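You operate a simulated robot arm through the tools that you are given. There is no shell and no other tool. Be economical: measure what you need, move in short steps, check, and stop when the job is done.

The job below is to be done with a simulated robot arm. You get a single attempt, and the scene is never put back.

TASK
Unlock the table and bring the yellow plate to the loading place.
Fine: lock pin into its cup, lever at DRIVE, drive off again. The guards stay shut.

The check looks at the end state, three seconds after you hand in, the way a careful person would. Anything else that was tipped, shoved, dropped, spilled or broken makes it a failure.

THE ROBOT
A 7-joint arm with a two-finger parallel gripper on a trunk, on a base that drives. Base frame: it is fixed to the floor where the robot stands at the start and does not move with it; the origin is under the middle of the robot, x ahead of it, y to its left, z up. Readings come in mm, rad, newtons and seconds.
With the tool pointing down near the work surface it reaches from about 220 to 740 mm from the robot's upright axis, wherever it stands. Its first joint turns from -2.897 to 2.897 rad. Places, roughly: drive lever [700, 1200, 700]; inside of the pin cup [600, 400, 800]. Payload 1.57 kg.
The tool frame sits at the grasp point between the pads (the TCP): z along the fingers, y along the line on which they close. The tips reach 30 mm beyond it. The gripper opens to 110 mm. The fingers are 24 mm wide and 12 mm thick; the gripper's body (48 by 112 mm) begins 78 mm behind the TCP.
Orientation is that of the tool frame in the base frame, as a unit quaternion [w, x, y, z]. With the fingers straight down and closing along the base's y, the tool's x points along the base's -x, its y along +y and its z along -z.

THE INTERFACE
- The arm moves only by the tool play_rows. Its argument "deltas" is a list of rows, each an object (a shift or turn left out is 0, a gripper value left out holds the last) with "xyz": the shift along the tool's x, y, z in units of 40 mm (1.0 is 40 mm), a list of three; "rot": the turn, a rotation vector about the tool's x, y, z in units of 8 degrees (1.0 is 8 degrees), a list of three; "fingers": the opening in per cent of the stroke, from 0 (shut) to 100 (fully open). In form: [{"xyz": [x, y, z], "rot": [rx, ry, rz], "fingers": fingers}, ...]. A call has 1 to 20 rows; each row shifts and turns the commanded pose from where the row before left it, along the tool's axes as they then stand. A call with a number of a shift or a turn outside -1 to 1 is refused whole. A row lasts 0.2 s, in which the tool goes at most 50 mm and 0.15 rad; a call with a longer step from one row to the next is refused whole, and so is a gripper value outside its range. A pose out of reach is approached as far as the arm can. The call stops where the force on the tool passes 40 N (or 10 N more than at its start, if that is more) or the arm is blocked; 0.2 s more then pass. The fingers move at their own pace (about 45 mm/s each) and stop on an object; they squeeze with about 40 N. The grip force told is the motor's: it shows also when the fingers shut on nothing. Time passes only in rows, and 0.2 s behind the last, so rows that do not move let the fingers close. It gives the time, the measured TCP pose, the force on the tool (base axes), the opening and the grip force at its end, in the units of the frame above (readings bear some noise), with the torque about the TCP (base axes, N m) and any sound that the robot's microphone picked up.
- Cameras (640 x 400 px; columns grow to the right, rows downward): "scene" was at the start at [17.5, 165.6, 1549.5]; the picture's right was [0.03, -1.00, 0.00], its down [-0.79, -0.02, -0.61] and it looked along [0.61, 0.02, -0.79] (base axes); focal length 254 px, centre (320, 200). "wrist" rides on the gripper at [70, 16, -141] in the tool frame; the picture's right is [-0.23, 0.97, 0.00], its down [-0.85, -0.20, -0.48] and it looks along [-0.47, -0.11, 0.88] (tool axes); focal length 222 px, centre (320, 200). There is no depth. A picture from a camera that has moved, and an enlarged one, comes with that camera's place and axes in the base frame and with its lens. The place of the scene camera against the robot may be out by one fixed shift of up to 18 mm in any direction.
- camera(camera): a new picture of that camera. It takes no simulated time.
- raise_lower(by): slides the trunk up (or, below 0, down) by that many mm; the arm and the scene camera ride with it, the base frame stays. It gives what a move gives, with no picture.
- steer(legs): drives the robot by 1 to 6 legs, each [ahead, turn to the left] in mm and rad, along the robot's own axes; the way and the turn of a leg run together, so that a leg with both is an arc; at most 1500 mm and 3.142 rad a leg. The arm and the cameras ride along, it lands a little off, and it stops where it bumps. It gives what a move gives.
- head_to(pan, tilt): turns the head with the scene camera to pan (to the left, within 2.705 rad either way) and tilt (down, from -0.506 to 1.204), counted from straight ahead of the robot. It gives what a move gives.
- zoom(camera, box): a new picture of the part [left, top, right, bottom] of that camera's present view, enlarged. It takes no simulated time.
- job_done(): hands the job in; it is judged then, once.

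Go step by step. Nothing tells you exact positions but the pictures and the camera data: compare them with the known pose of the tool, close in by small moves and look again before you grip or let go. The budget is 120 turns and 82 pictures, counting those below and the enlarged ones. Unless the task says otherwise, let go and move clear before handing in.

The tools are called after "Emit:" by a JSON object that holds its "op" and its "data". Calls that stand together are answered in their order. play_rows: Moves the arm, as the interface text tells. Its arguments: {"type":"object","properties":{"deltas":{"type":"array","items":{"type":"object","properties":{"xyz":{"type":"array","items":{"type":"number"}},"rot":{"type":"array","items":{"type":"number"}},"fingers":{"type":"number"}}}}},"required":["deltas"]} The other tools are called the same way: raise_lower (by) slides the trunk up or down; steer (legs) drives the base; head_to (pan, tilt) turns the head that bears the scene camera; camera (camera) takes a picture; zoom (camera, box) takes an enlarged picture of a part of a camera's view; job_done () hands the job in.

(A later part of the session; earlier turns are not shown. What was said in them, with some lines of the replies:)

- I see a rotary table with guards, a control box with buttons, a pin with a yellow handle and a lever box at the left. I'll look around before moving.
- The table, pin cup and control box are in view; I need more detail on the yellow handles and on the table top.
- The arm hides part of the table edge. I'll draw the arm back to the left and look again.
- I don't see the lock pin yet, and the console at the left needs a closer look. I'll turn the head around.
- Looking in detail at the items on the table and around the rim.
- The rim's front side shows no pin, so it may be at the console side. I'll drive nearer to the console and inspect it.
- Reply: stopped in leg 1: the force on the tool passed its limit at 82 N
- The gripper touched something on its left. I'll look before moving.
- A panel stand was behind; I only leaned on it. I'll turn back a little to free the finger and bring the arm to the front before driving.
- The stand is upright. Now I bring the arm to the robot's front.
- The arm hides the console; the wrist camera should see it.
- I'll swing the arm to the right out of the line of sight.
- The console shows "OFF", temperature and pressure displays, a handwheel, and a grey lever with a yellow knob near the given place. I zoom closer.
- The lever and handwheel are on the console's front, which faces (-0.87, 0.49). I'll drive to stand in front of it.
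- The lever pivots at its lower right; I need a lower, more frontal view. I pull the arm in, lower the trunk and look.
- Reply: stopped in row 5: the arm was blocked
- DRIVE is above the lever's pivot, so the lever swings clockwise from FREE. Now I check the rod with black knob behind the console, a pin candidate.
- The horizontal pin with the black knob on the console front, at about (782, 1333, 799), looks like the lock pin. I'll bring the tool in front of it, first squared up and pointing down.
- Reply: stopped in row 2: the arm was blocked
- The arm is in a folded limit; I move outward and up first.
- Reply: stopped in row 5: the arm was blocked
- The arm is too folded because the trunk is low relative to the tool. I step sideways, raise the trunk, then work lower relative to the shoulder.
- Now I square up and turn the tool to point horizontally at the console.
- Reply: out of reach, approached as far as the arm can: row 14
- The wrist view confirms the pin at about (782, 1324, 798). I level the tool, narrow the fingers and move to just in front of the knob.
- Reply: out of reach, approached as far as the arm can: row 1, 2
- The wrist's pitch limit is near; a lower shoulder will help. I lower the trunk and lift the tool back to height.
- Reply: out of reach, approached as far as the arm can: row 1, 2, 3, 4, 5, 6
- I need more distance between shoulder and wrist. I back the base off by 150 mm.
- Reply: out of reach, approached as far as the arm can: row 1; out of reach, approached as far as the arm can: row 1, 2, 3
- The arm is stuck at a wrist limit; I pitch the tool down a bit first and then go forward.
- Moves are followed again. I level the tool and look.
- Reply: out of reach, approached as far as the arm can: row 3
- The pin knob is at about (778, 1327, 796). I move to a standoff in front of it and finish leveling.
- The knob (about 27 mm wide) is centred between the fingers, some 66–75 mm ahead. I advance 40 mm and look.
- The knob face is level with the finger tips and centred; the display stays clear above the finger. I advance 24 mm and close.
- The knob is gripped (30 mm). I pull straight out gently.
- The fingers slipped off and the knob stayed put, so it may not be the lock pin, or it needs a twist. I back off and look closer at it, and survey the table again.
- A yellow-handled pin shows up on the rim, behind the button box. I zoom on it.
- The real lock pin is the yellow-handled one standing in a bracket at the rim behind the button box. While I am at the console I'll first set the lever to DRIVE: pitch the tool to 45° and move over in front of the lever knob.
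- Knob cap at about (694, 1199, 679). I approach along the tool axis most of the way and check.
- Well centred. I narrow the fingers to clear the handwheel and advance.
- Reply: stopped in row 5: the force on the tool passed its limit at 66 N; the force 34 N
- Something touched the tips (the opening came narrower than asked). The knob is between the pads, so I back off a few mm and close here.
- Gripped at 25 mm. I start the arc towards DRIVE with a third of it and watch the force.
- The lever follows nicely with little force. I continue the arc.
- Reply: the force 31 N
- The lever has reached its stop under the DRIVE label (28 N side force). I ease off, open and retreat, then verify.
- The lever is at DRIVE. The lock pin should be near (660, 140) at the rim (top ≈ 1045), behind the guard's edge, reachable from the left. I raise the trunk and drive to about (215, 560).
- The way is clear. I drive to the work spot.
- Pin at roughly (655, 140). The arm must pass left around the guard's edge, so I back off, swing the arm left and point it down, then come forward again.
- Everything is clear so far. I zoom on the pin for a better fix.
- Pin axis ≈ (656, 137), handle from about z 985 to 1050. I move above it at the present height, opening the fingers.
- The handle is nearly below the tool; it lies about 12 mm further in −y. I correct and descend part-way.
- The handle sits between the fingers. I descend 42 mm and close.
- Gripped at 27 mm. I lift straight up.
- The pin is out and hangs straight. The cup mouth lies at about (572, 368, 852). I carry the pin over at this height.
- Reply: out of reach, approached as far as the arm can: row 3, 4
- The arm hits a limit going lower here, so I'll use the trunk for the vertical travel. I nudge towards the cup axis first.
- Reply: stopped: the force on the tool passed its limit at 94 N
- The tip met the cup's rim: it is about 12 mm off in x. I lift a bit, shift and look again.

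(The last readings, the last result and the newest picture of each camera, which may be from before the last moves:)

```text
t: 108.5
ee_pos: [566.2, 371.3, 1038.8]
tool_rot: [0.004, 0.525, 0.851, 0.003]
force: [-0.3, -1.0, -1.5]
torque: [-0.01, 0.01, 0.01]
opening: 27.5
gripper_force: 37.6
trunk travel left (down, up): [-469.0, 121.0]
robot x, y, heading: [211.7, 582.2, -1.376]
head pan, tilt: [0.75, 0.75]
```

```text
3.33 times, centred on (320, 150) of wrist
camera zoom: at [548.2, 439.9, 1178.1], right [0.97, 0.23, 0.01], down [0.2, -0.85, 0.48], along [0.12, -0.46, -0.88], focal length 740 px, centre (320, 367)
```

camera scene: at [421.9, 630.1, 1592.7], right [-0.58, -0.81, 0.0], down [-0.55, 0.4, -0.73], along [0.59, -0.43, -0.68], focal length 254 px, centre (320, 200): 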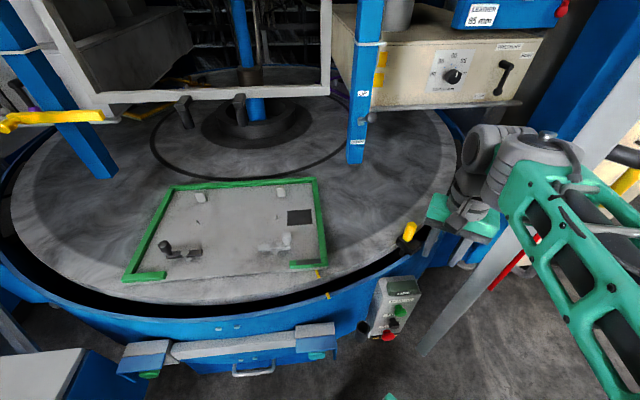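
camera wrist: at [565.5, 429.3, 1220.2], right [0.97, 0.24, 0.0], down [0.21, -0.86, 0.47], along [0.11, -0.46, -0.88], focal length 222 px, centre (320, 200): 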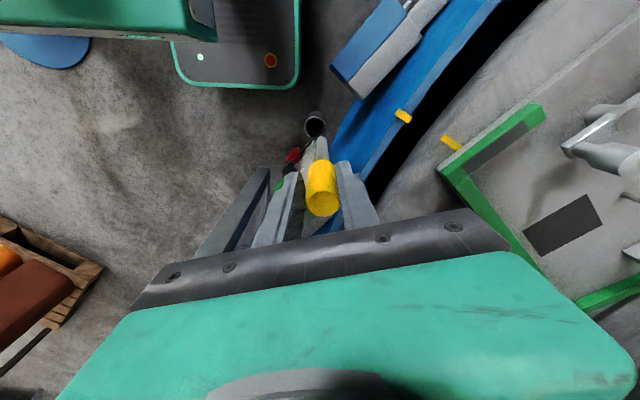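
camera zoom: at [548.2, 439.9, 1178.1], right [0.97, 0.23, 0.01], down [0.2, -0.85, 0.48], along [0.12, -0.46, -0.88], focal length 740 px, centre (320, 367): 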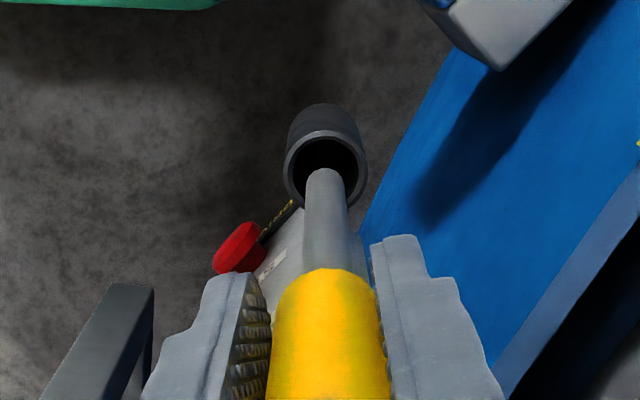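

The tip is now aligned with the cup's centre. I lower the trunk.

Emit:
{"op": "raise_lower", "data": {"by": -45}}

Emit:
{"op": "zoom", "data": {"camera": "wrist", "box": [270, 90, 370, 210]}}

```text
t: 109.3
ee_pos: [565.1, 370.3, 994.1]
tool_rot: [0.004, 0.525, 0.851, 0.003]
force: [-0.7, 1.3, -1.1]
torque: [0.02, -0.01, 0.02]
opening: 27.0
gripper_force: 37.3
trunk travel left (down, up): [-424.0, 166.0]
robot x, y, heading: [210.2, 580.4, -1.379]
head pan, tilt: [0.75, 0.75]
```

```text
3.33 times, centred on (320, 150) of wrist
camera zoom: at [548.1, 439.9, 1133.2], right [0.97, 0.23, 0.01], down [0.2, -0.85, 0.48], along [0.12, -0.46, -0.88], focal length 740 px, centre (320, 367)
```

zoom: 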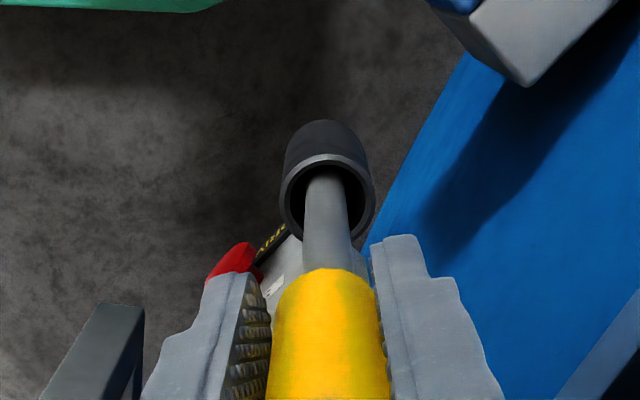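

The rod is inside the cup. I keep lowering in small steps until it seats.

Emit:
{"op": "raise_lower", "data": {"by": -35}}

Emit:
{"op": "raise_lower", "data": {"by": -10}}

Emit:
{"op": "raise_lower", "data": {"by": -10}}

```text
t: 110.1
ee_pos: [565.4, 370.9, 958.2]
tool_rot: [0.004, 0.525, 0.851, 0.003]
force: [-0.3, 0.2, -1.9]
torque: [0.02, -0.01, -0.02]
opening: 27.1
gripper_force: 38.1
trunk travel left (down, up): [-389.0, 201.0]
robot x, y, heading: [204.9, 581.9, -1.372]
head pan, tilt: [0.75, 0.75]
```

```text
t: 110.7
ee_pos: [566.3, 371.3, 952.5]
tool_rot: [0.007, 0.525, 0.851, 0.004]
force: [0.6, -2.3, 29.8]
torque: [-0.57, -0.31, -0.03]
opening: 27.5
gripper_force: 38.4
trunk travel left (down, up): [-379.0, 211.0]
robot x, y, heading: [211.5, 582.5, -1.375]
head pan, tilt: [0.75, 0.75]
```

```text
t: 111.2
ee_pos: [566.9, 369.5, 942.4]
tool_rot: [0.01, 0.525, 0.851, 0.005]
force: [0.1, 1.3, 10.7]
torque: [-0.05, -0.02, 0.0]
opening: 27.0
gripper_force: 37.9
trunk travel left (down, up): [-370.0, 220.0]
robot x, y, heading: [210.8, 581.1, -1.372]
head pan, tilt: [0.75, 0.75]
stopped: the force on the tool passed its limit at 54 N (the readings are from after the stop); the commanded pose is now the measured one
```

The pin bottomed in the cup. I open slightly and raise clear.

Emit:
{"op": "play_rows", "data": {"deltas": [{"fingers": 40}, {"fingers": 40}, {"fingers": 40}]}}

Emit:
{"op": "raise_lower", "data": {"by": 170}}

Emit:
{"op": "camera", "data": {"camera": "wrist"}}

```text
t: 112.0
ee_pos: [567.1, 371.4, 943.9]
tool_rot: [0.008, 0.524, 0.851, 0.004]
force: [0.6, 0.0, -0.6]
torque: [0.04, -0.03, -0.03]
opening: 44.0
gripper_force: 0.1
trunk travel left (down, up): [-370.0, 220.0]
robot x, y, heading: [213.3, 584.8, -1.377]
head pan, tilt: [0.75, 0.75]
```

```text
t: 113.9
ee_pos: [566.7, 371.7, 1112.7]
tool_rot: [0.007, 0.525, 0.851, 0.005]
force: [-0.7, 0.5, 0.6]
torque: [-0.02, 0.03, -0.03]
opening: 43.9
gripper_force: 0.1
trunk travel left (down, up): [-540.0, 50.0]
robot x, y, heading: [212.0, 585.0, -1.378]
head pan, tilt: [0.75, 0.75]
```

```text
9 pictures are left
camera wrist: at [548.2, 440.1, 1251.7], right [0.97, 0.23, 0.02], down [0.2, -0.85, 0.48], along [0.13, -0.47, -0.88], focal length 222 px, centre (320, 200)
```

wrist: 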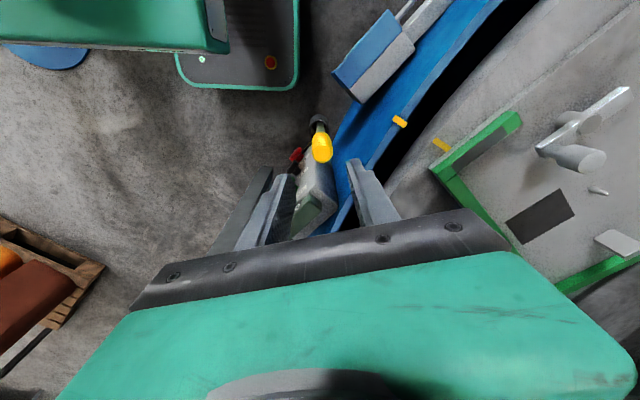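

The pin stands in its cup. Next the buttons: fronts at about (541, 266) with z ≈ 870 (DRIVE ON), 779 (TURN), 686 (STOP), facing (−0.87, 0.49). I back the base up to give the arm room and turn the tool towards them.

Emit:
{"op": "steer", "data": {"legs": [[-260, 0]]}}

Emit:
{"op": "play_rows", "data": {"deltas": [{"xyz": [-0.8, -0.59, 0], "fingers": 0}, {"xyz": [-0.8, -0.59, 0]}, {"xyz": [-0.8, -0.59, 0]}, {"xyz": [-0.8, -0.59, 0]}, {"xyz": [-0.8, -0.59, 0]}, {"xyz": [-0.8, -0.59, 0]}, {"xyz": [-0.8, -0.59, 0]}, {"xyz": [-0.8, -0.59, 0]}, {"rot": [0, 0, -0.7]}, {"rot": [0, 0, -0.7]}, {"rot": [0, 0, -0.7]}, {"rot": [0, 0, -0.7]}, {"rot": [0, 0, -0.7]}, {"rot": [0, 0, -0.7]}]}}

```text
t: 115.8
ee_pos: [516.7, 625.6, 1112.3]
tool_rot: [0.008, 0.525, 0.851, 0.004]
force: [0.7, 0.7, 0.6]
torque: [-0.01, 0.01, 0.0]
opening: 43.8
gripper_force: 0.0
trunk travel left (down, up): [-540.0, 50.0]
robot x, y, heading: [159.8, 834.5, -1.372]
head pan, tilt: [0.75, 0.75]
```

```text
t: 118.8
ee_pos: [462.0, 312.1, 1112.3]
tool_rot: [0.008, 0.257, 0.966, 0.001]
force: [0.1, 1.0, -0.7]
torque: [0.02, 0.01, 0.01]
opening: 0.1
gripper_force: 20.9
trunk travel left (down, up): [-540.0, 50.0]
robot x, y, heading: [161.0, 833.5, -1.377]
head pan, tilt: [0.75, 0.75]
```

Emit:
{"op": "raise_lower", "data": {"by": -245}}

Emit:
{"op": "play_rows", "data": {"deltas": [{"rot": [0, -0.95, 0]}, {"rot": [0, -0.95, 0]}, {"rot": [0, -0.95, 0]}, {"rot": [0, -0.95, 0]}, {"rot": [0, -0.95, 0]}, {"rot": [0, -0.95, 0]}, {"rot": [0, -0.95, 0]}, {"rot": [0, -0.95, 0]}, {"rot": [0, -0.95, 0]}, {"rot": [0, -0.95, 0]}, {"rot": [0, -0.95, 0]}, {"rot": [0, -0.7, 0]}]}}

Emit:
{"op": "camera", "data": {"camera": "wrist"}}

```text
t: 121.3
ee_pos: [461.0, 311.7, 867.9]
tool_rot: [0.009, 0.257, 0.966, 0.002]
force: [-0.2, -1.6, 0.9]
torque: [0.01, -0.02, -0.02]
opening: 0.2
gripper_force: 21.2
trunk travel left (down, up): [-295.0, 295.0]
robot x, y, heading: [158.8, 836.4, -1.375]
head pan, tilt: [0.75, 0.75]
```

```text
t: 123.9
ee_pos: [492.3, 209.1, 973.2]
tool_rot: [0.279, 0.247, 0.926, -0.059]
force: [-0.4, 0.6, 0.8]
torque: [0.0, 0.01, 0.02]
opening: 0.2
gripper_force: 20.9
out of reach, approached as far as the arm can: row 1, 2, 3, 4, 5, 6, 7, 8, 9, 10, 11, 12
trunk travel left (down, up): [-295.0, 295.0]
robot x, y, heading: [159.4, 837.2, -1.377]
head pan, tilt: [0.75, 0.75]
```

```text
8 pictures are left
camera wrist: at [380.5, 287.7, 1053.6], right [0.64, 0.75, 0.15], down [0.29, -0.42, 0.86], along [0.71, -0.51, -0.48], focal length 222 px, centre (320, 200)
```

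wrist: 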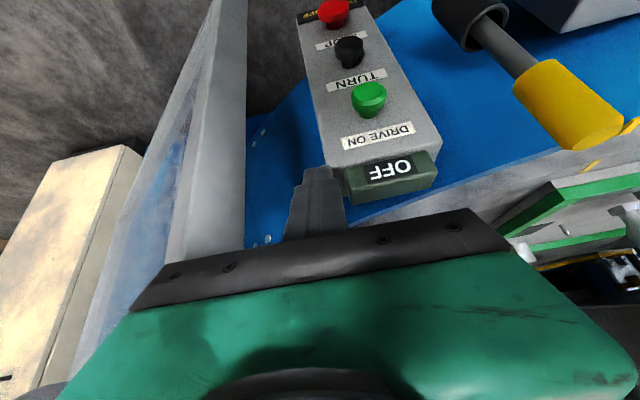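

The arm slid off towards its reach limit; nothing was touched. I move it back from the guard edge and check that commands are followed.

Emit:
{"op": "play_rows", "data": {"deltas": [{"xyz": [0.5, 0.8, 0]}, {"xyz": [0.5, 0.8, 0]}]}}

```text
t: 124.5
ee_pos: [506.6, 213.9, 972.2]
tool_rot: [0.297, 0.25, 0.919, -0.067]
force: [-41.2, -3.4, -7.3]
torque: [-0.07, 0.95, -0.33]
opening: 0.2
gripper_force: 21.6
out of reach, approached as far as the arm can: row 1, 2
trunk travel left (down, up): [-295.0, 295.0]
robot x, y, heading: [162.8, 833.3, -1.388]
head pan, tilt: [0.75, 0.75]
```

The command still carries the unreachable pose and pressed the finger lightly against the box. I undo the turn step by step.

Emit:
{"op": "play_rows", "data": {"deltas": [{"xyz": [-0.5, -0.8, 0]}, {"xyz": [-0.5, -0.8, 0]}, {"rot": [0, 0.7, 0]}, {"rot": [0, 0.95, 0]}, {"rot": [0, 0.95, 0]}, {"rot": [0, 0.95, 0]}, {"rot": [0, 0.95, 0]}, {"rot": [0, 0.95, 0]}, {"rot": [0, 0.95, 0]}, {"rot": [0, 0.95, 0]}, {"rot": [0, 0.95, 0]}, {"rot": [0, 0.95, 0]}, {"rot": [0, 0.95, 0]}, {"rot": [0, 0.95, 0]}]}}

```text
t: 126.4
ee_pos: [473.1, 264.2, 942.8]
tool_rot: [-0.053, 0.243, 0.968, 0.024]
force: [2.8, -18.0, -30.4]
torque: [1.16, -0.82, 0.58]
opening: 0.0
gripper_force: 21.3
out of reach, approached as far as the arm can: row 1, 2, 5, 6, 7, 8, 9
trunk travel left (down, up): [-295.0, 295.0]
robot x, y, heading: [162.9, 836.4, -1.373]
head pan, tilt: [0.75, 0.75]
stopped in row 9: the force on the tool passed its limit at 129 N (the readings are from after the stop); the commanded pose is now the measured one
```

A hard contact occurred. I look before anything else.

Emit:
{"op": "camera", "data": {"camera": "scene"}}

```text
7 pictures are left
camera scene: at [371.0, 884.8, 1357.4], right [-0.59, -0.81, 0.0], down [-0.55, 0.4, -0.73], along [0.59, -0.43, -0.68], focal length 254 px, centre (320, 200)
```

scene: 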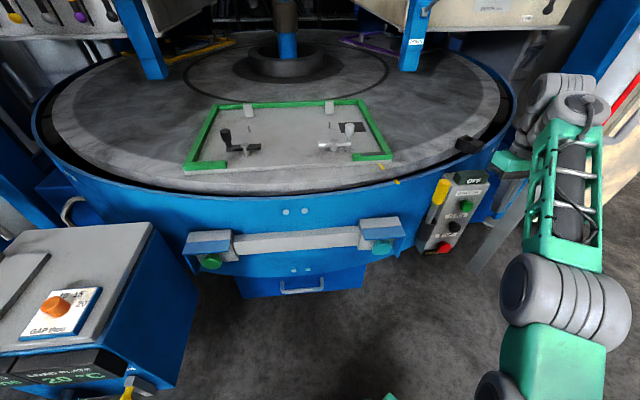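

The pin still stands in the cup and nothing is displaced. I move the tool away from the guard and box, upright, toward the robot.

Emit:
{"op": "play_rows", "data": {"deltas": [{"xyz": [0.4, 0.3, -0.2]}, {"xyz": [0.6, 0.5, -0.2]}, {"xyz": [0.6, 0.5, 0]}]}}

```text
t: 127.2
ee_pos: [441.6, 340.8, 968.5]
tool_rot: [-0.055, 0.244, 0.968, 0.025]
force: [-0.3, 0.0, -0.7]
torque: [0.01, 0.01, 0.0]
opening: 0.0
gripper_force: 21.9
trunk travel left (down, up): [-295.0, 295.0]
robot x, y, heading: [160.1, 839.1, -1.378]
head pan, tilt: [0.75, 0.75]
```

Free again. This standing place gives a bad wrist posture; at the console a place ~530 mm back worked. I fold the arm in with the trunk up, then drive to about (−80, 260).

Emit:
{"op": "raise_lower", "data": {"by": 220}}

Emit:
{"op": "play_rows", "data": {"deltas": [{"xyz": [0.78, 0.5, 0.3]}, {"xyz": [0.78, 0.5, 0.3]}, {"xyz": [0.78, 0.5, 0.3]}, {"xyz": [0.78, 0.5, 0.3]}, {"xyz": [0.6, 0.4, 0.3]}]}}

```text
t: 129.5
ee_pos: [442.1, 341.0, 1187.6]
tool_rot: [-0.054, 0.243, 0.968, 0.025]
force: [0.1, 0.3, 0.6]
torque: [0.02, -0.03, -0.01]
opening: 0.0
gripper_force: 21.3
trunk travel left (down, up): [-515.0, 75.0]
robot x, y, heading: [162.1, 836.7, -1.376]
head pan, tilt: [0.75, 0.75]
```

```text
t: 130.7
ee_pos: [351.9, 498.7, 1147.1]
tool_rot: [-0.054, 0.244, 0.968, 0.025]
force: [0.6, 0.2, 0.3]
torque: [-0.01, -0.03, 0.01]
opening: 0.3
gripper_force: 21.6
trunk travel left (down, up): [-515.0, 75.0]
robot x, y, heading: [162.3, 836.7, -1.376]
head pan, tilt: [0.75, 0.75]
```

Emit:
{"op": "steer", "data": {"legs": [[0, -0.59], [625, 0], [0, 1.775]]}}

```text
t: 139.3
ee_pos: [296.4, 217.9, 1145.2]
tool_rot: [-0.055, -0.238, 0.97, 0.001]
force: [-0.2, 0.1, 0.4]
torque: [-0.03, 0.04, 0.04]
opening: 0.2
gripper_force: 21.3
trunk travel left (down, up): [-515.0, 75.0]
robot x, y, heading: [-81.4, 257.7, -0.412]
head pan, tilt: [0.75, 0.75]
stopped in leg 3: the robot was blocked; the commanded pose is now the measured one
```

The base touched something at its rear while turning, so it stopped. I ease forward a little and check behind.

Emit:
{"op": "steer", "data": {"legs": [[35, 0]]}}

Emit:
{"op": "head_to", "data": {"pan": 2.2, "tilt": 0.9}}

Emit:
{"op": "camera", "data": {"camera": "scene"}}

```text
t: 140.2
ee_pos: [318.9, 182.9, 1145.2]
tool_rot: [-0.048, -0.236, 0.971, 0.009]
force: [0.2, 0.4, 0.5]
torque: [-0.09, 0.06, 0.01]
opening: 0.0
gripper_force: 21.4
trunk travel left (down, up): [-515.0, 75.0]
robot x, y, heading: [-54.3, 241.7, -0.416]
head pan, tilt: [0.75, 0.75]
```

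```text
t: 141.8
ee_pos: [316.7, 180.9, 1146.2]
tool_rot: [-0.048, -0.235, 0.971, 0.01]
force: [0.1, 0.1, 0.3]
torque: [-0.01, 0.0, -0.02]
opening: 0.0
gripper_force: 21.1
trunk travel left (down, up): [-515.0, 75.0]
robot x, y, heading: [-53.0, 246.6, -0.416]
head pan, tilt: [2.201, 0.901]
```

```text
6 pictures are left
camera scene: at [-57.0, 494.2, 1565.5], right [0.98, 0.21, 0.0], down [0.17, -0.77, -0.62], along [-0.13, 0.61, -0.78], focal length 254 px, centre (320, 200)
```

scene: 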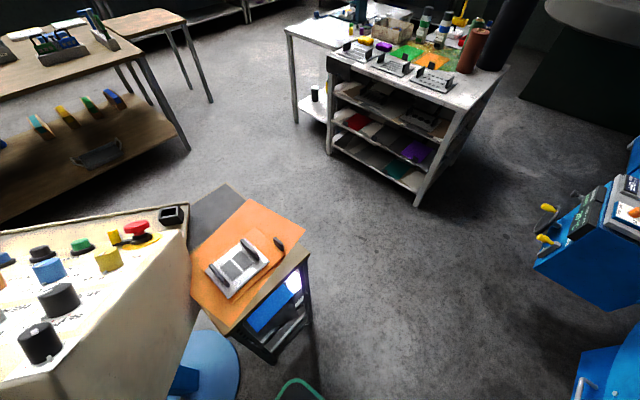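

Nothing there was disturbed. Now I bring the tool to the left of the guard edge, facing the button box, still pointing down.

Emit:
{"op": "play_rows", "data": {"deltas": [{"xyz": [-0.3, 0.9, 0]}, {"xyz": [-0.6, 0.6, 0]}, {"xyz": [-0.9, 0.4, 0]}, {"xyz": [-0.9, 0.4, 0]}, {"xyz": [-0.9, 0.4, 0]}, {"rot": [0, 0, 0.88]}, {"rot": [0, 0, 0.88]}, {"rot": [0, 0, 0.88]}, {"rot": [0, 0, 0.88]}, {"rot": [0, 0, 0.88]}, {"rot": [0, 0, 0.88]}, {"rot": [0, 0, 0.88]}, {"rot": [0, 0, 0.88]}]}}

Emit:
{"op": "raise_lower", "data": {"by": -240}}

```text
t: 144.6
ee_pos: [394.7, 343.5, 1136.5]
tool_rot: [-0.046, 0.251, 0.967, -0.014]
force: [-0.7, 0.4, 0.0]
torque: [-0.01, 0.03, 0.02]
opening: 0.0
gripper_force: 21.6
trunk travel left (down, up): [-515.0, 75.0]
robot x, y, heading: [-51.5, 246.6, -0.418]
head pan, tilt: [2.201, 0.901]
```

```text
t: 147.1
ee_pos: [394.9, 342.4, 899.2]
tool_rot: [-0.047, 0.25, 0.967, -0.014]
force: [-0.4, -0.1, -0.5]
torque: [0.01, 0.02, 0.02]
opening: 0.1
gripper_force: 21.2
trunk travel left (down, up): [-275.0, 315.0]
robot x, y, heading: [-51.7, 242.4, -0.41]
head pan, tilt: [2.201, 0.901]
```

Emit:
{"op": "play_rows", "data": {"deltas": [{"rot": [0, -0.95, 0]}, {"rot": [0, -0.95, 0]}, {"rot": [0, -0.95, 0]}, {"rot": [0, -0.95, 0]}, {"rot": [0, -0.95, 0]}, {"rot": [0, -0.95, 0]}]}}

```text
t: 148.5
ee_pos: [397.4, 345.3, 897.4]
tool_rot: [0.333, 0.224, 0.909, -0.11]
force: [-0.5, -0.7, 0.1]
torque: [-0.03, 0.0, -0.01]
opening: 0.1
gripper_force: 20.6
out of reach, approached as far as the arm can: row 1
trunk travel left (down, up): [-275.0, 315.0]
robot x, y, heading: [-52.0, 243.7, -0.413]
head pan, tilt: [2.201, 0.901]
```

Good posture. I advance to a pre-press point and pitch further up.

Emit:
{"op": "play_rows", "data": {"deltas": [{"xyz": [-0.4, 0.02, 0.63]}, {"xyz": [-0.4, 0.02, 0.63]}, {"xyz": [-0.34, 0.02, 0.62]}, {"rot": [0, -0.9, 0]}, {"rot": [0, -0.9, 0]}, {"rot": [0, -0.9, 0]}, {"rot": [0, -0.9, 0]}, {"rot": [0, -0.9, 0]}]}}

Emit:
{"op": "camera", "data": {"camera": "wrist"}}

```text
t: 150.3
ee_pos: [470.8, 304.6, 870.2]
tool_rot: [0.598, 0.179, 0.762, -0.173]
force: [0.7, 0.4, -0.3]
torque: [0.01, 0.04, 0.04]
opening: 0.2
gripper_force: 21.4
trunk travel left (down, up): [-275.0, 315.0]
robot x, y, heading: [-56.5, 244.1, -0.409]
head pan, tilt: [2.201, 0.901]
```

```text
5 pictures are left
camera wrist: at [344.1, 391.9, 831.9], right [0.52, 0.84, 0.17], down [-0.31, 0.0, 0.95], along [0.8, -0.55, 0.26], focal length 222 px, centre (320, 200)
```

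wrist: 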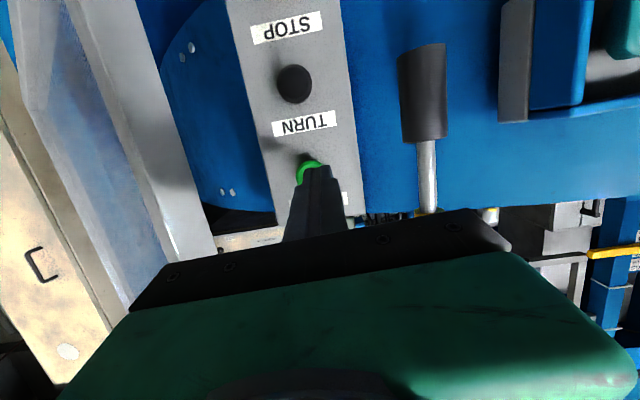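

The button row is clearly ahead; DRIVE ON lies ~13 mm to the right of the tool's line. I align and press it.

Emit:
{"op": "play_rows", "data": {"deltas": [{"xyz": [-0.285, -0.35, 0]}, {"xyz": [0, 0, 0.5]}, {"xyz": [0, 0, 0.5]}, {"xyz": [0, 0, 0.15]}, {"xyz": [0, 0, 0.1]}]}}

```text
t: 151.5
ee_pos: [509.3, 269.3, 870.8]
tool_rot: [0.597, 0.178, 0.763, -0.173]
force: [-4.0, 1.7, 1.3]
torque: [-0.07, -0.06, -0.03]
opening: 0.1
gripper_force: 20.8
trunk travel left (down, up): [-275.0, 315.0]
robot x, y, heading: [-49.8, 250.5, -0.411]
head pan, tilt: [2.201, 0.901]
heard: click
```

A click was heard at the DRIVE ON button. I retract, lower the trunk to the TURN button and press it.

Emit:
{"op": "play_rows", "data": {"deltas": [{"xyz": [0, 0, -0.6]}, {"xyz": [0, 0, -0.4]}]}}

Emit:
{"op": "raise_lower", "data": {"by": -87}}

Emit:
{"op": "play_rows", "data": {"deltas": [{"xyz": [0, 0, 0.5]}, {"xyz": [0, 0, 0.35]}, {"xyz": [0, 0, 0.1]}, {"xyz": [0, 0, 0.05]}]}}

```text
t: 152.1
ee_pos: [474.9, 288.3, 880.3]
tool_rot: [0.597, 0.179, 0.763, -0.174]
force: [0.1, 0.4, -0.2]
torque: [-0.01, 0.01, -0.03]
opening: 0.0
gripper_force: 21.4
trunk travel left (down, up): [-275.0, 315.0]
robot x, y, heading: [-51.1, 245.1, -0.415]
head pan, tilt: [2.201, 0.901]
```

```text
t: 153.3
ee_pos: [475.7, 288.3, 793.1]
tool_rot: [0.597, 0.18, 0.762, -0.175]
force: [0.0, -0.4, -0.8]
torque: [0.01, 0.03, 0.0]
opening: 0.0
gripper_force: 21.1
trunk travel left (down, up): [-188.0, 402.0]
robot x, y, heading: [-49.3, 244.7, -0.422]
head pan, tilt: [2.201, 0.901]
```

```text
t: 154.3
ee_pos: [507.9, 269.0, 782.2]
tool_rot: [0.596, 0.18, 0.763, -0.174]
force: [-6.2, 1.2, 2.5]
torque: [-0.08, -0.1, -0.03]
opening: 0.3
gripper_force: 21.1
trunk travel left (down, up): [-188.0, 402.0]
robot x, y, heading: [-49.4, 248.2, -0.409]
head pan, tilt: [2.201, 0.901]
heard: click
```

Click on TURN too. I release it a little and look at the table and the display.

Emit:
{"op": "play_rows", "data": {"deltas": [{"xyz": [0, 0, -0.5]}, {"xyz": [0, 0, -0.5]}]}}

Emit:
{"op": "head_to", "data": {"pan": 0.5, "tilt": 0.45}}

Emit:
{"op": "camera", "data": {"camera": "scene"}}

```text
t: 154.9
ee_pos: [475.9, 287.6, 791.0]
tool_rot: [0.596, 0.18, 0.763, -0.174]
force: [0.4, -0.6, -0.4]
torque: [0.03, -0.01, 0.01]
opening: 0.0
gripper_force: 21.4
trunk travel left (down, up): [-188.0, 402.0]
robot x, y, heading: [-48.7, 245.3, -0.417]
head pan, tilt: [2.201, 0.901]
```

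```text
t: 156.6
ee_pos: [476.3, 287.0, 791.6]
tool_rot: [0.596, 0.179, 0.763, -0.174]
force: [-0.3, -0.2, -0.7]
torque: [0.03, 0.0, -0.05]
opening: 0.0
gripper_force: 21.9
trunk travel left (down, up): [-188.0, 402.0]
robot x, y, heading: [-51.7, 247.7, -0.415]
head pan, tilt: [0.499, 0.45]
```

```text
4 pictures are left
camera scene: at [50.7, 428.4, 1276.8], right [0.09, -1.0, 0.0], down [-0.43, -0.04, -0.9], along [0.9, 0.08, -0.44], focal length 254 px, centre (320, 200)
```

scene: 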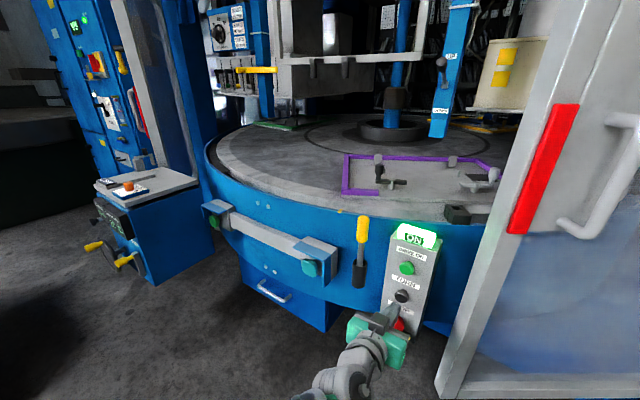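

The drive is ON and the table is turning: the purple plate comes to the front next, yellow will follow with a second TURN. I wait for this index to finish.

Emit:
{"op": "play_rows", "data": {"deltas": [{"fingers": 0}, {"fingers": 0}, {"fingers": 0}, {"fingers": 0}, {"fingers": 0}, {"fingers": 0}, {"fingers": 0}, {"fingers": 0}, {"fingers": 0}, {"fingers": 0}, {"fingers": 0}, {"fingers": 0}, {"fingers": 0}, {"fingers": 0}, {"fingers": 0}, {"fingers": 0}, {"fingers": 0}, {"fingers": 0}, {"fingers": 0}, {"fingers": 0}]}}

Emit:
{"op": "play_rows", "data": {"deltas": [{"fingers": 0}, {"fingers": 0}, {"fingers": 0}, {"fingers": 0}, {"fingers": 0}, {"fingers": 0}, {"fingers": 0}, {"fingers": 0}, {"fingers": 0}, {"fingers": 0}, {"fingers": 0}, {"fingers": 0}, {"fingers": 0}, {"fingers": 0}, {"fingers": 0}, {"fingers": 0}, {"fingers": 0}, {"fingers": 0}, {"fingers": 0}, {"fingers": 0}]}}

Emit:
{"op": "camera", "data": {"camera": "scene"}}

```text
t: 160.8
ee_pos: [476.1, 288.3, 791.8]
tool_rot: [0.597, 0.179, 0.762, -0.174]
force: [-0.2, -0.8, 0.7]
torque: [0.0, -0.01, -0.01]
opening: 0.0
gripper_force: 21.4
trunk travel left (down, up): [-188.0, 402.0]
robot x, y, heading: [-51.4, 246.4, -0.41]
head pan, tilt: [0.499, 0.45]
```

```text
t: 165.0
ee_pos: [476.7, 286.9, 791.8]
tool_rot: [0.596, 0.18, 0.763, -0.175]
force: [0.5, 0.3, -0.9]
torque: [0.0, 0.0, 0.0]
opening: 0.0
gripper_force: 20.8
trunk travel left (down, up): [-188.0, 402.0]
robot x, y, heading: [-52.6, 245.4, -0.415]
head pan, tilt: [0.499, 0.45]
```

```text
3 pictures are left
camera scene: at [50.7, 428.3, 1276.8], right [0.09, -1.0, 0.0], down [-0.43, -0.04, -0.9], along [0.9, 0.08, -0.44], focal length 254 px, centre (320, 200)
```

scene: 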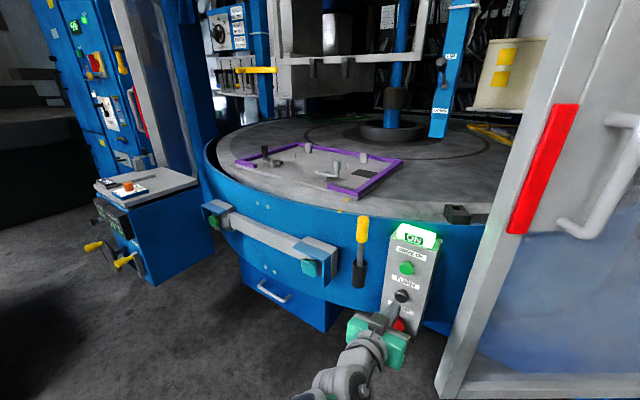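

Purple now stands at the loading place and yellow is next. I press TURN again and wait.

Emit:
{"op": "play_rows", "data": {"deltas": [{"xyz": [0, 0, 0.5]}, {"xyz": [0, 0, 0.35]}, {"xyz": [0, 0, 0.1]}, {"xyz": [0, 0, 0.05]}]}}

Emit:
{"op": "play_rows", "data": {"deltas": [{"xyz": [0, 0, -0.5]}, {"xyz": [0, 0, -0.5]}, {"fingers": 0}, {"fingers": 0}, {"fingers": 0}, {"fingers": 0}, {"fingers": 0}, {"fingers": 0}, {"fingers": 0}, {"fingers": 0}, {"fingers": 0}, {"fingers": 0}, {"fingers": 0}, {"fingers": 0}, {"fingers": 0}, {"fingers": 0}, {"fingers": 0}, {"fingers": 0}, {"fingers": 0}, {"fingers": 0}]}}

Emit:
{"op": "play_rows", "data": {"deltas": [{"fingers": 0}, {"fingers": 0}, {"fingers": 0}, {"fingers": 0}, {"fingers": 0}, {"fingers": 0}, {"fingers": 0}, {"fingers": 0}, {"fingers": 0}, {"fingers": 0}, {"fingers": 0}, {"fingers": 0}, {"fingers": 0}, {"fingers": 0}, {"fingers": 0}, {"fingers": 0}, {"fingers": 0}, {"fingers": 0}, {"fingers": 0}, {"fingers": 0}]}}

Emit:
{"op": "play_rows", "data": {"deltas": [{"fingers": 0}, {"fingers": 0}, {"fingers": 0}, {"fingers": 0}, {"fingers": 0}, {"fingers": 0}, {"fingers": 0}, {"fingers": 0}, {"fingers": 0}, {"fingers": 0}, {"fingers": 0}, {"fingers": 0}, {"fingers": 0}, {"fingers": 0}, {"fingers": 0}]}}

Emit:
{"op": "camera", "data": {"camera": "scene"}}

```text
t: 166.0
ee_pos: [509.8, 269.1, 782.8]
tool_rot: [0.597, 0.18, 0.762, -0.175]
force: [-4.8, 1.9, 1.8]
torque: [-0.08, -0.08, -0.01]
opening: 0.0
gripper_force: 21.0
trunk travel left (down, up): [-188.0, 402.0]
robot x, y, heading: [-51.1, 249.7, -0.416]
head pan, tilt: [0.499, 0.45]
heard: click
```

```text
t: 170.2
ee_pos: [475.5, 286.5, 791.9]
tool_rot: [0.596, 0.179, 0.763, -0.173]
force: [0.4, -0.2, -0.4]
torque: [-0.04, -0.06, 0.0]
opening: 0.1
gripper_force: 20.8
trunk travel left (down, up): [-188.0, 402.0]
robot x, y, heading: [-46.2, 244.3, -0.412]
head pan, tilt: [0.499, 0.45]
```

```text
t: 174.4
ee_pos: [475.5, 288.2, 791.5]
tool_rot: [0.597, 0.18, 0.762, -0.175]
force: [0.1, -0.2, -1.3]
torque: [-0.01, -0.05, -0.01]
opening: 0.0
gripper_force: 21.8
trunk travel left (down, up): [-188.0, 402.0]
robot x, y, heading: [-49.3, 245.1, -0.413]
head pan, tilt: [0.499, 0.45]
```

```text
t: 177.6
ee_pos: [474.8, 287.9, 792.6]
tool_rot: [0.597, 0.179, 0.763, -0.173]
force: [0.5, 0.5, 0.2]
torque: [0.0, 0.0, -0.04]
opening: 0.0
gripper_force: 21.5
trunk travel left (down, up): [-188.0, 402.0]
robot x, y, heading: [-50.4, 243.9, -0.414]
head pan, tilt: [0.499, 0.45]
```

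```text
2 pictures are left
camera scene: at [50.7, 428.3, 1276.8], right [0.09, -1.0, 0.0], down [-0.43, -0.04, -0.9], along [0.9, 0.08, -0.44], focal length 254 px, centre (320, 200)
```

scene: 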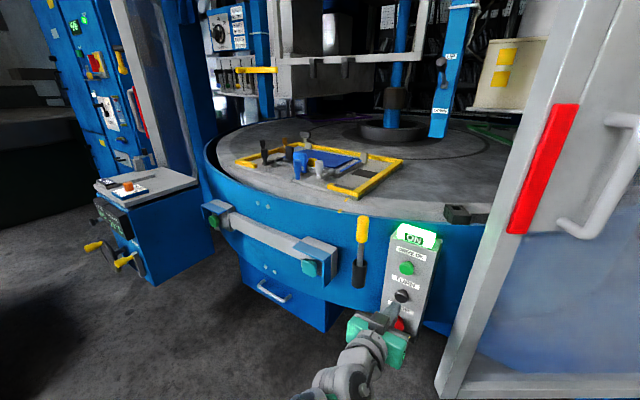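

The yellow plate is at the loading place. Now STOP / DRIVE OFF, 90 mm lower.

Emit:
{"op": "raise_lower", "data": {"by": -90}}

Emit:
{"op": "play_rows", "data": {"deltas": [{"xyz": [0, 0, 0.4]}, {"xyz": [0, 0, 0.3]}, {"xyz": [0, 0, 0.15]}, {"xyz": [0, 0, 0.1]}, {"xyz": [0, 0, 0.07]}]}}

```text
t: 178.9
ee_pos: [476.0, 287.8, 702.5]
tool_rot: [0.597, 0.18, 0.762, -0.174]
force: [-0.2, -0.1, 0.1]
torque: [-0.02, -0.02, -0.01]
opening: 0.0
gripper_force: 21.7
trunk travel left (down, up): [-98.0, 492.0]
robot x, y, heading: [-52.5, 246.9, -0.413]
head pan, tilt: [0.499, 0.45]
```

```text
t: 180.1
ee_pos: [509.3, 268.5, 693.7]
tool_rot: [0.597, 0.18, 0.762, -0.174]
force: [-12.6, 3.4, 7.3]
torque: [-0.07, -0.29, -0.05]
opening: 0.0
gripper_force: 21.7
trunk travel left (down, up): [-98.0, 492.0]
robot x, y, heading: [-53.1, 249.4, -0.415]
head pan, tilt: [0.499, 0.45]
heard: click
```

A click was heard. I retract clear and check the display, pin and plate.

Emit:
{"op": "play_rows", "data": {"deltas": [{"xyz": [0, 0, -0.5]}, {"xyz": [0, 0, -0.8]}, {"xyz": [0, 0, -0.8]}]}}

Emit:
{"op": "zoom", "data": {"camera": "scene", "box": [180, 60, 480, 330]}}

```text
t: 180.9
ee_pos: [439.7, 308.5, 712.5]
tool_rot: [0.597, 0.18, 0.762, -0.174]
force: [0.6, -0.7, 0.0]
torque: [0.0, 0.0, -0.03]
opening: 0.0
gripper_force: 21.0
trunk travel left (down, up): [-98.0, 492.0]
robot x, y, heading: [-52.3, 246.3, -0.411]
head pan, tilt: [0.499, 0.45]
```

```text
1.48 times, centred on (330, 195) of scene
camera zoom: at [51.0, 428.2, 1186.8], right [0.08, -1.0, 0.0], down [-0.43, -0.04, -0.9], along [0.9, 0.08, -0.44], focal length 376 px, centre (305, 207)
```

zoom: 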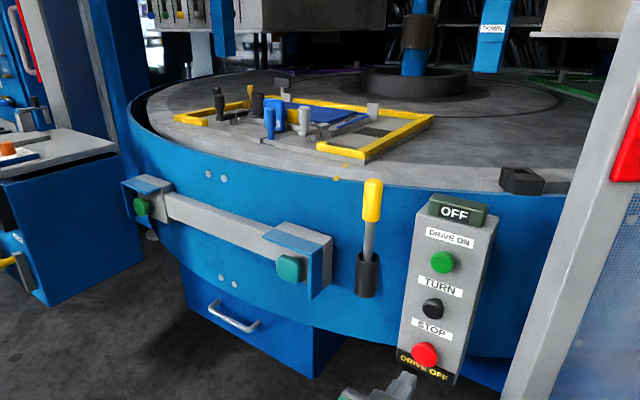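

The display reads OFF, the pin is in its cup, the lever is at DRIVE, the yellow plate is at the loading place, and the tool is clear. I'm handing in.

Emit:
{"op": "job_done", "data": {}}

```text
The job is handed in.
```

The yellow plate is at the loading place, with the lock pin in its cup, the lever at DRIVE, the drive off and the guards untouched. I handed the job in and have no verdict back.

There were a few unintended contacts, and nothing looked tipped or moved in the pictures I took:
- **Panel stand:** early on, the gripper touched it while the robot was turning.
- **Console knob:** I gripped the black knob on the console, mistaking it for the lock pin, and pulled until the fingers slipped off. It did not move.
- **Cup rim:** the pin tip hit the rim once before I lined it up.
- **Button box:** the finger pressed on something there, probably the box, and a force spike stopped the next move. I couldn't tell what was hit.
- **Base:** it was blocked once while turning; I didn't find out by what.
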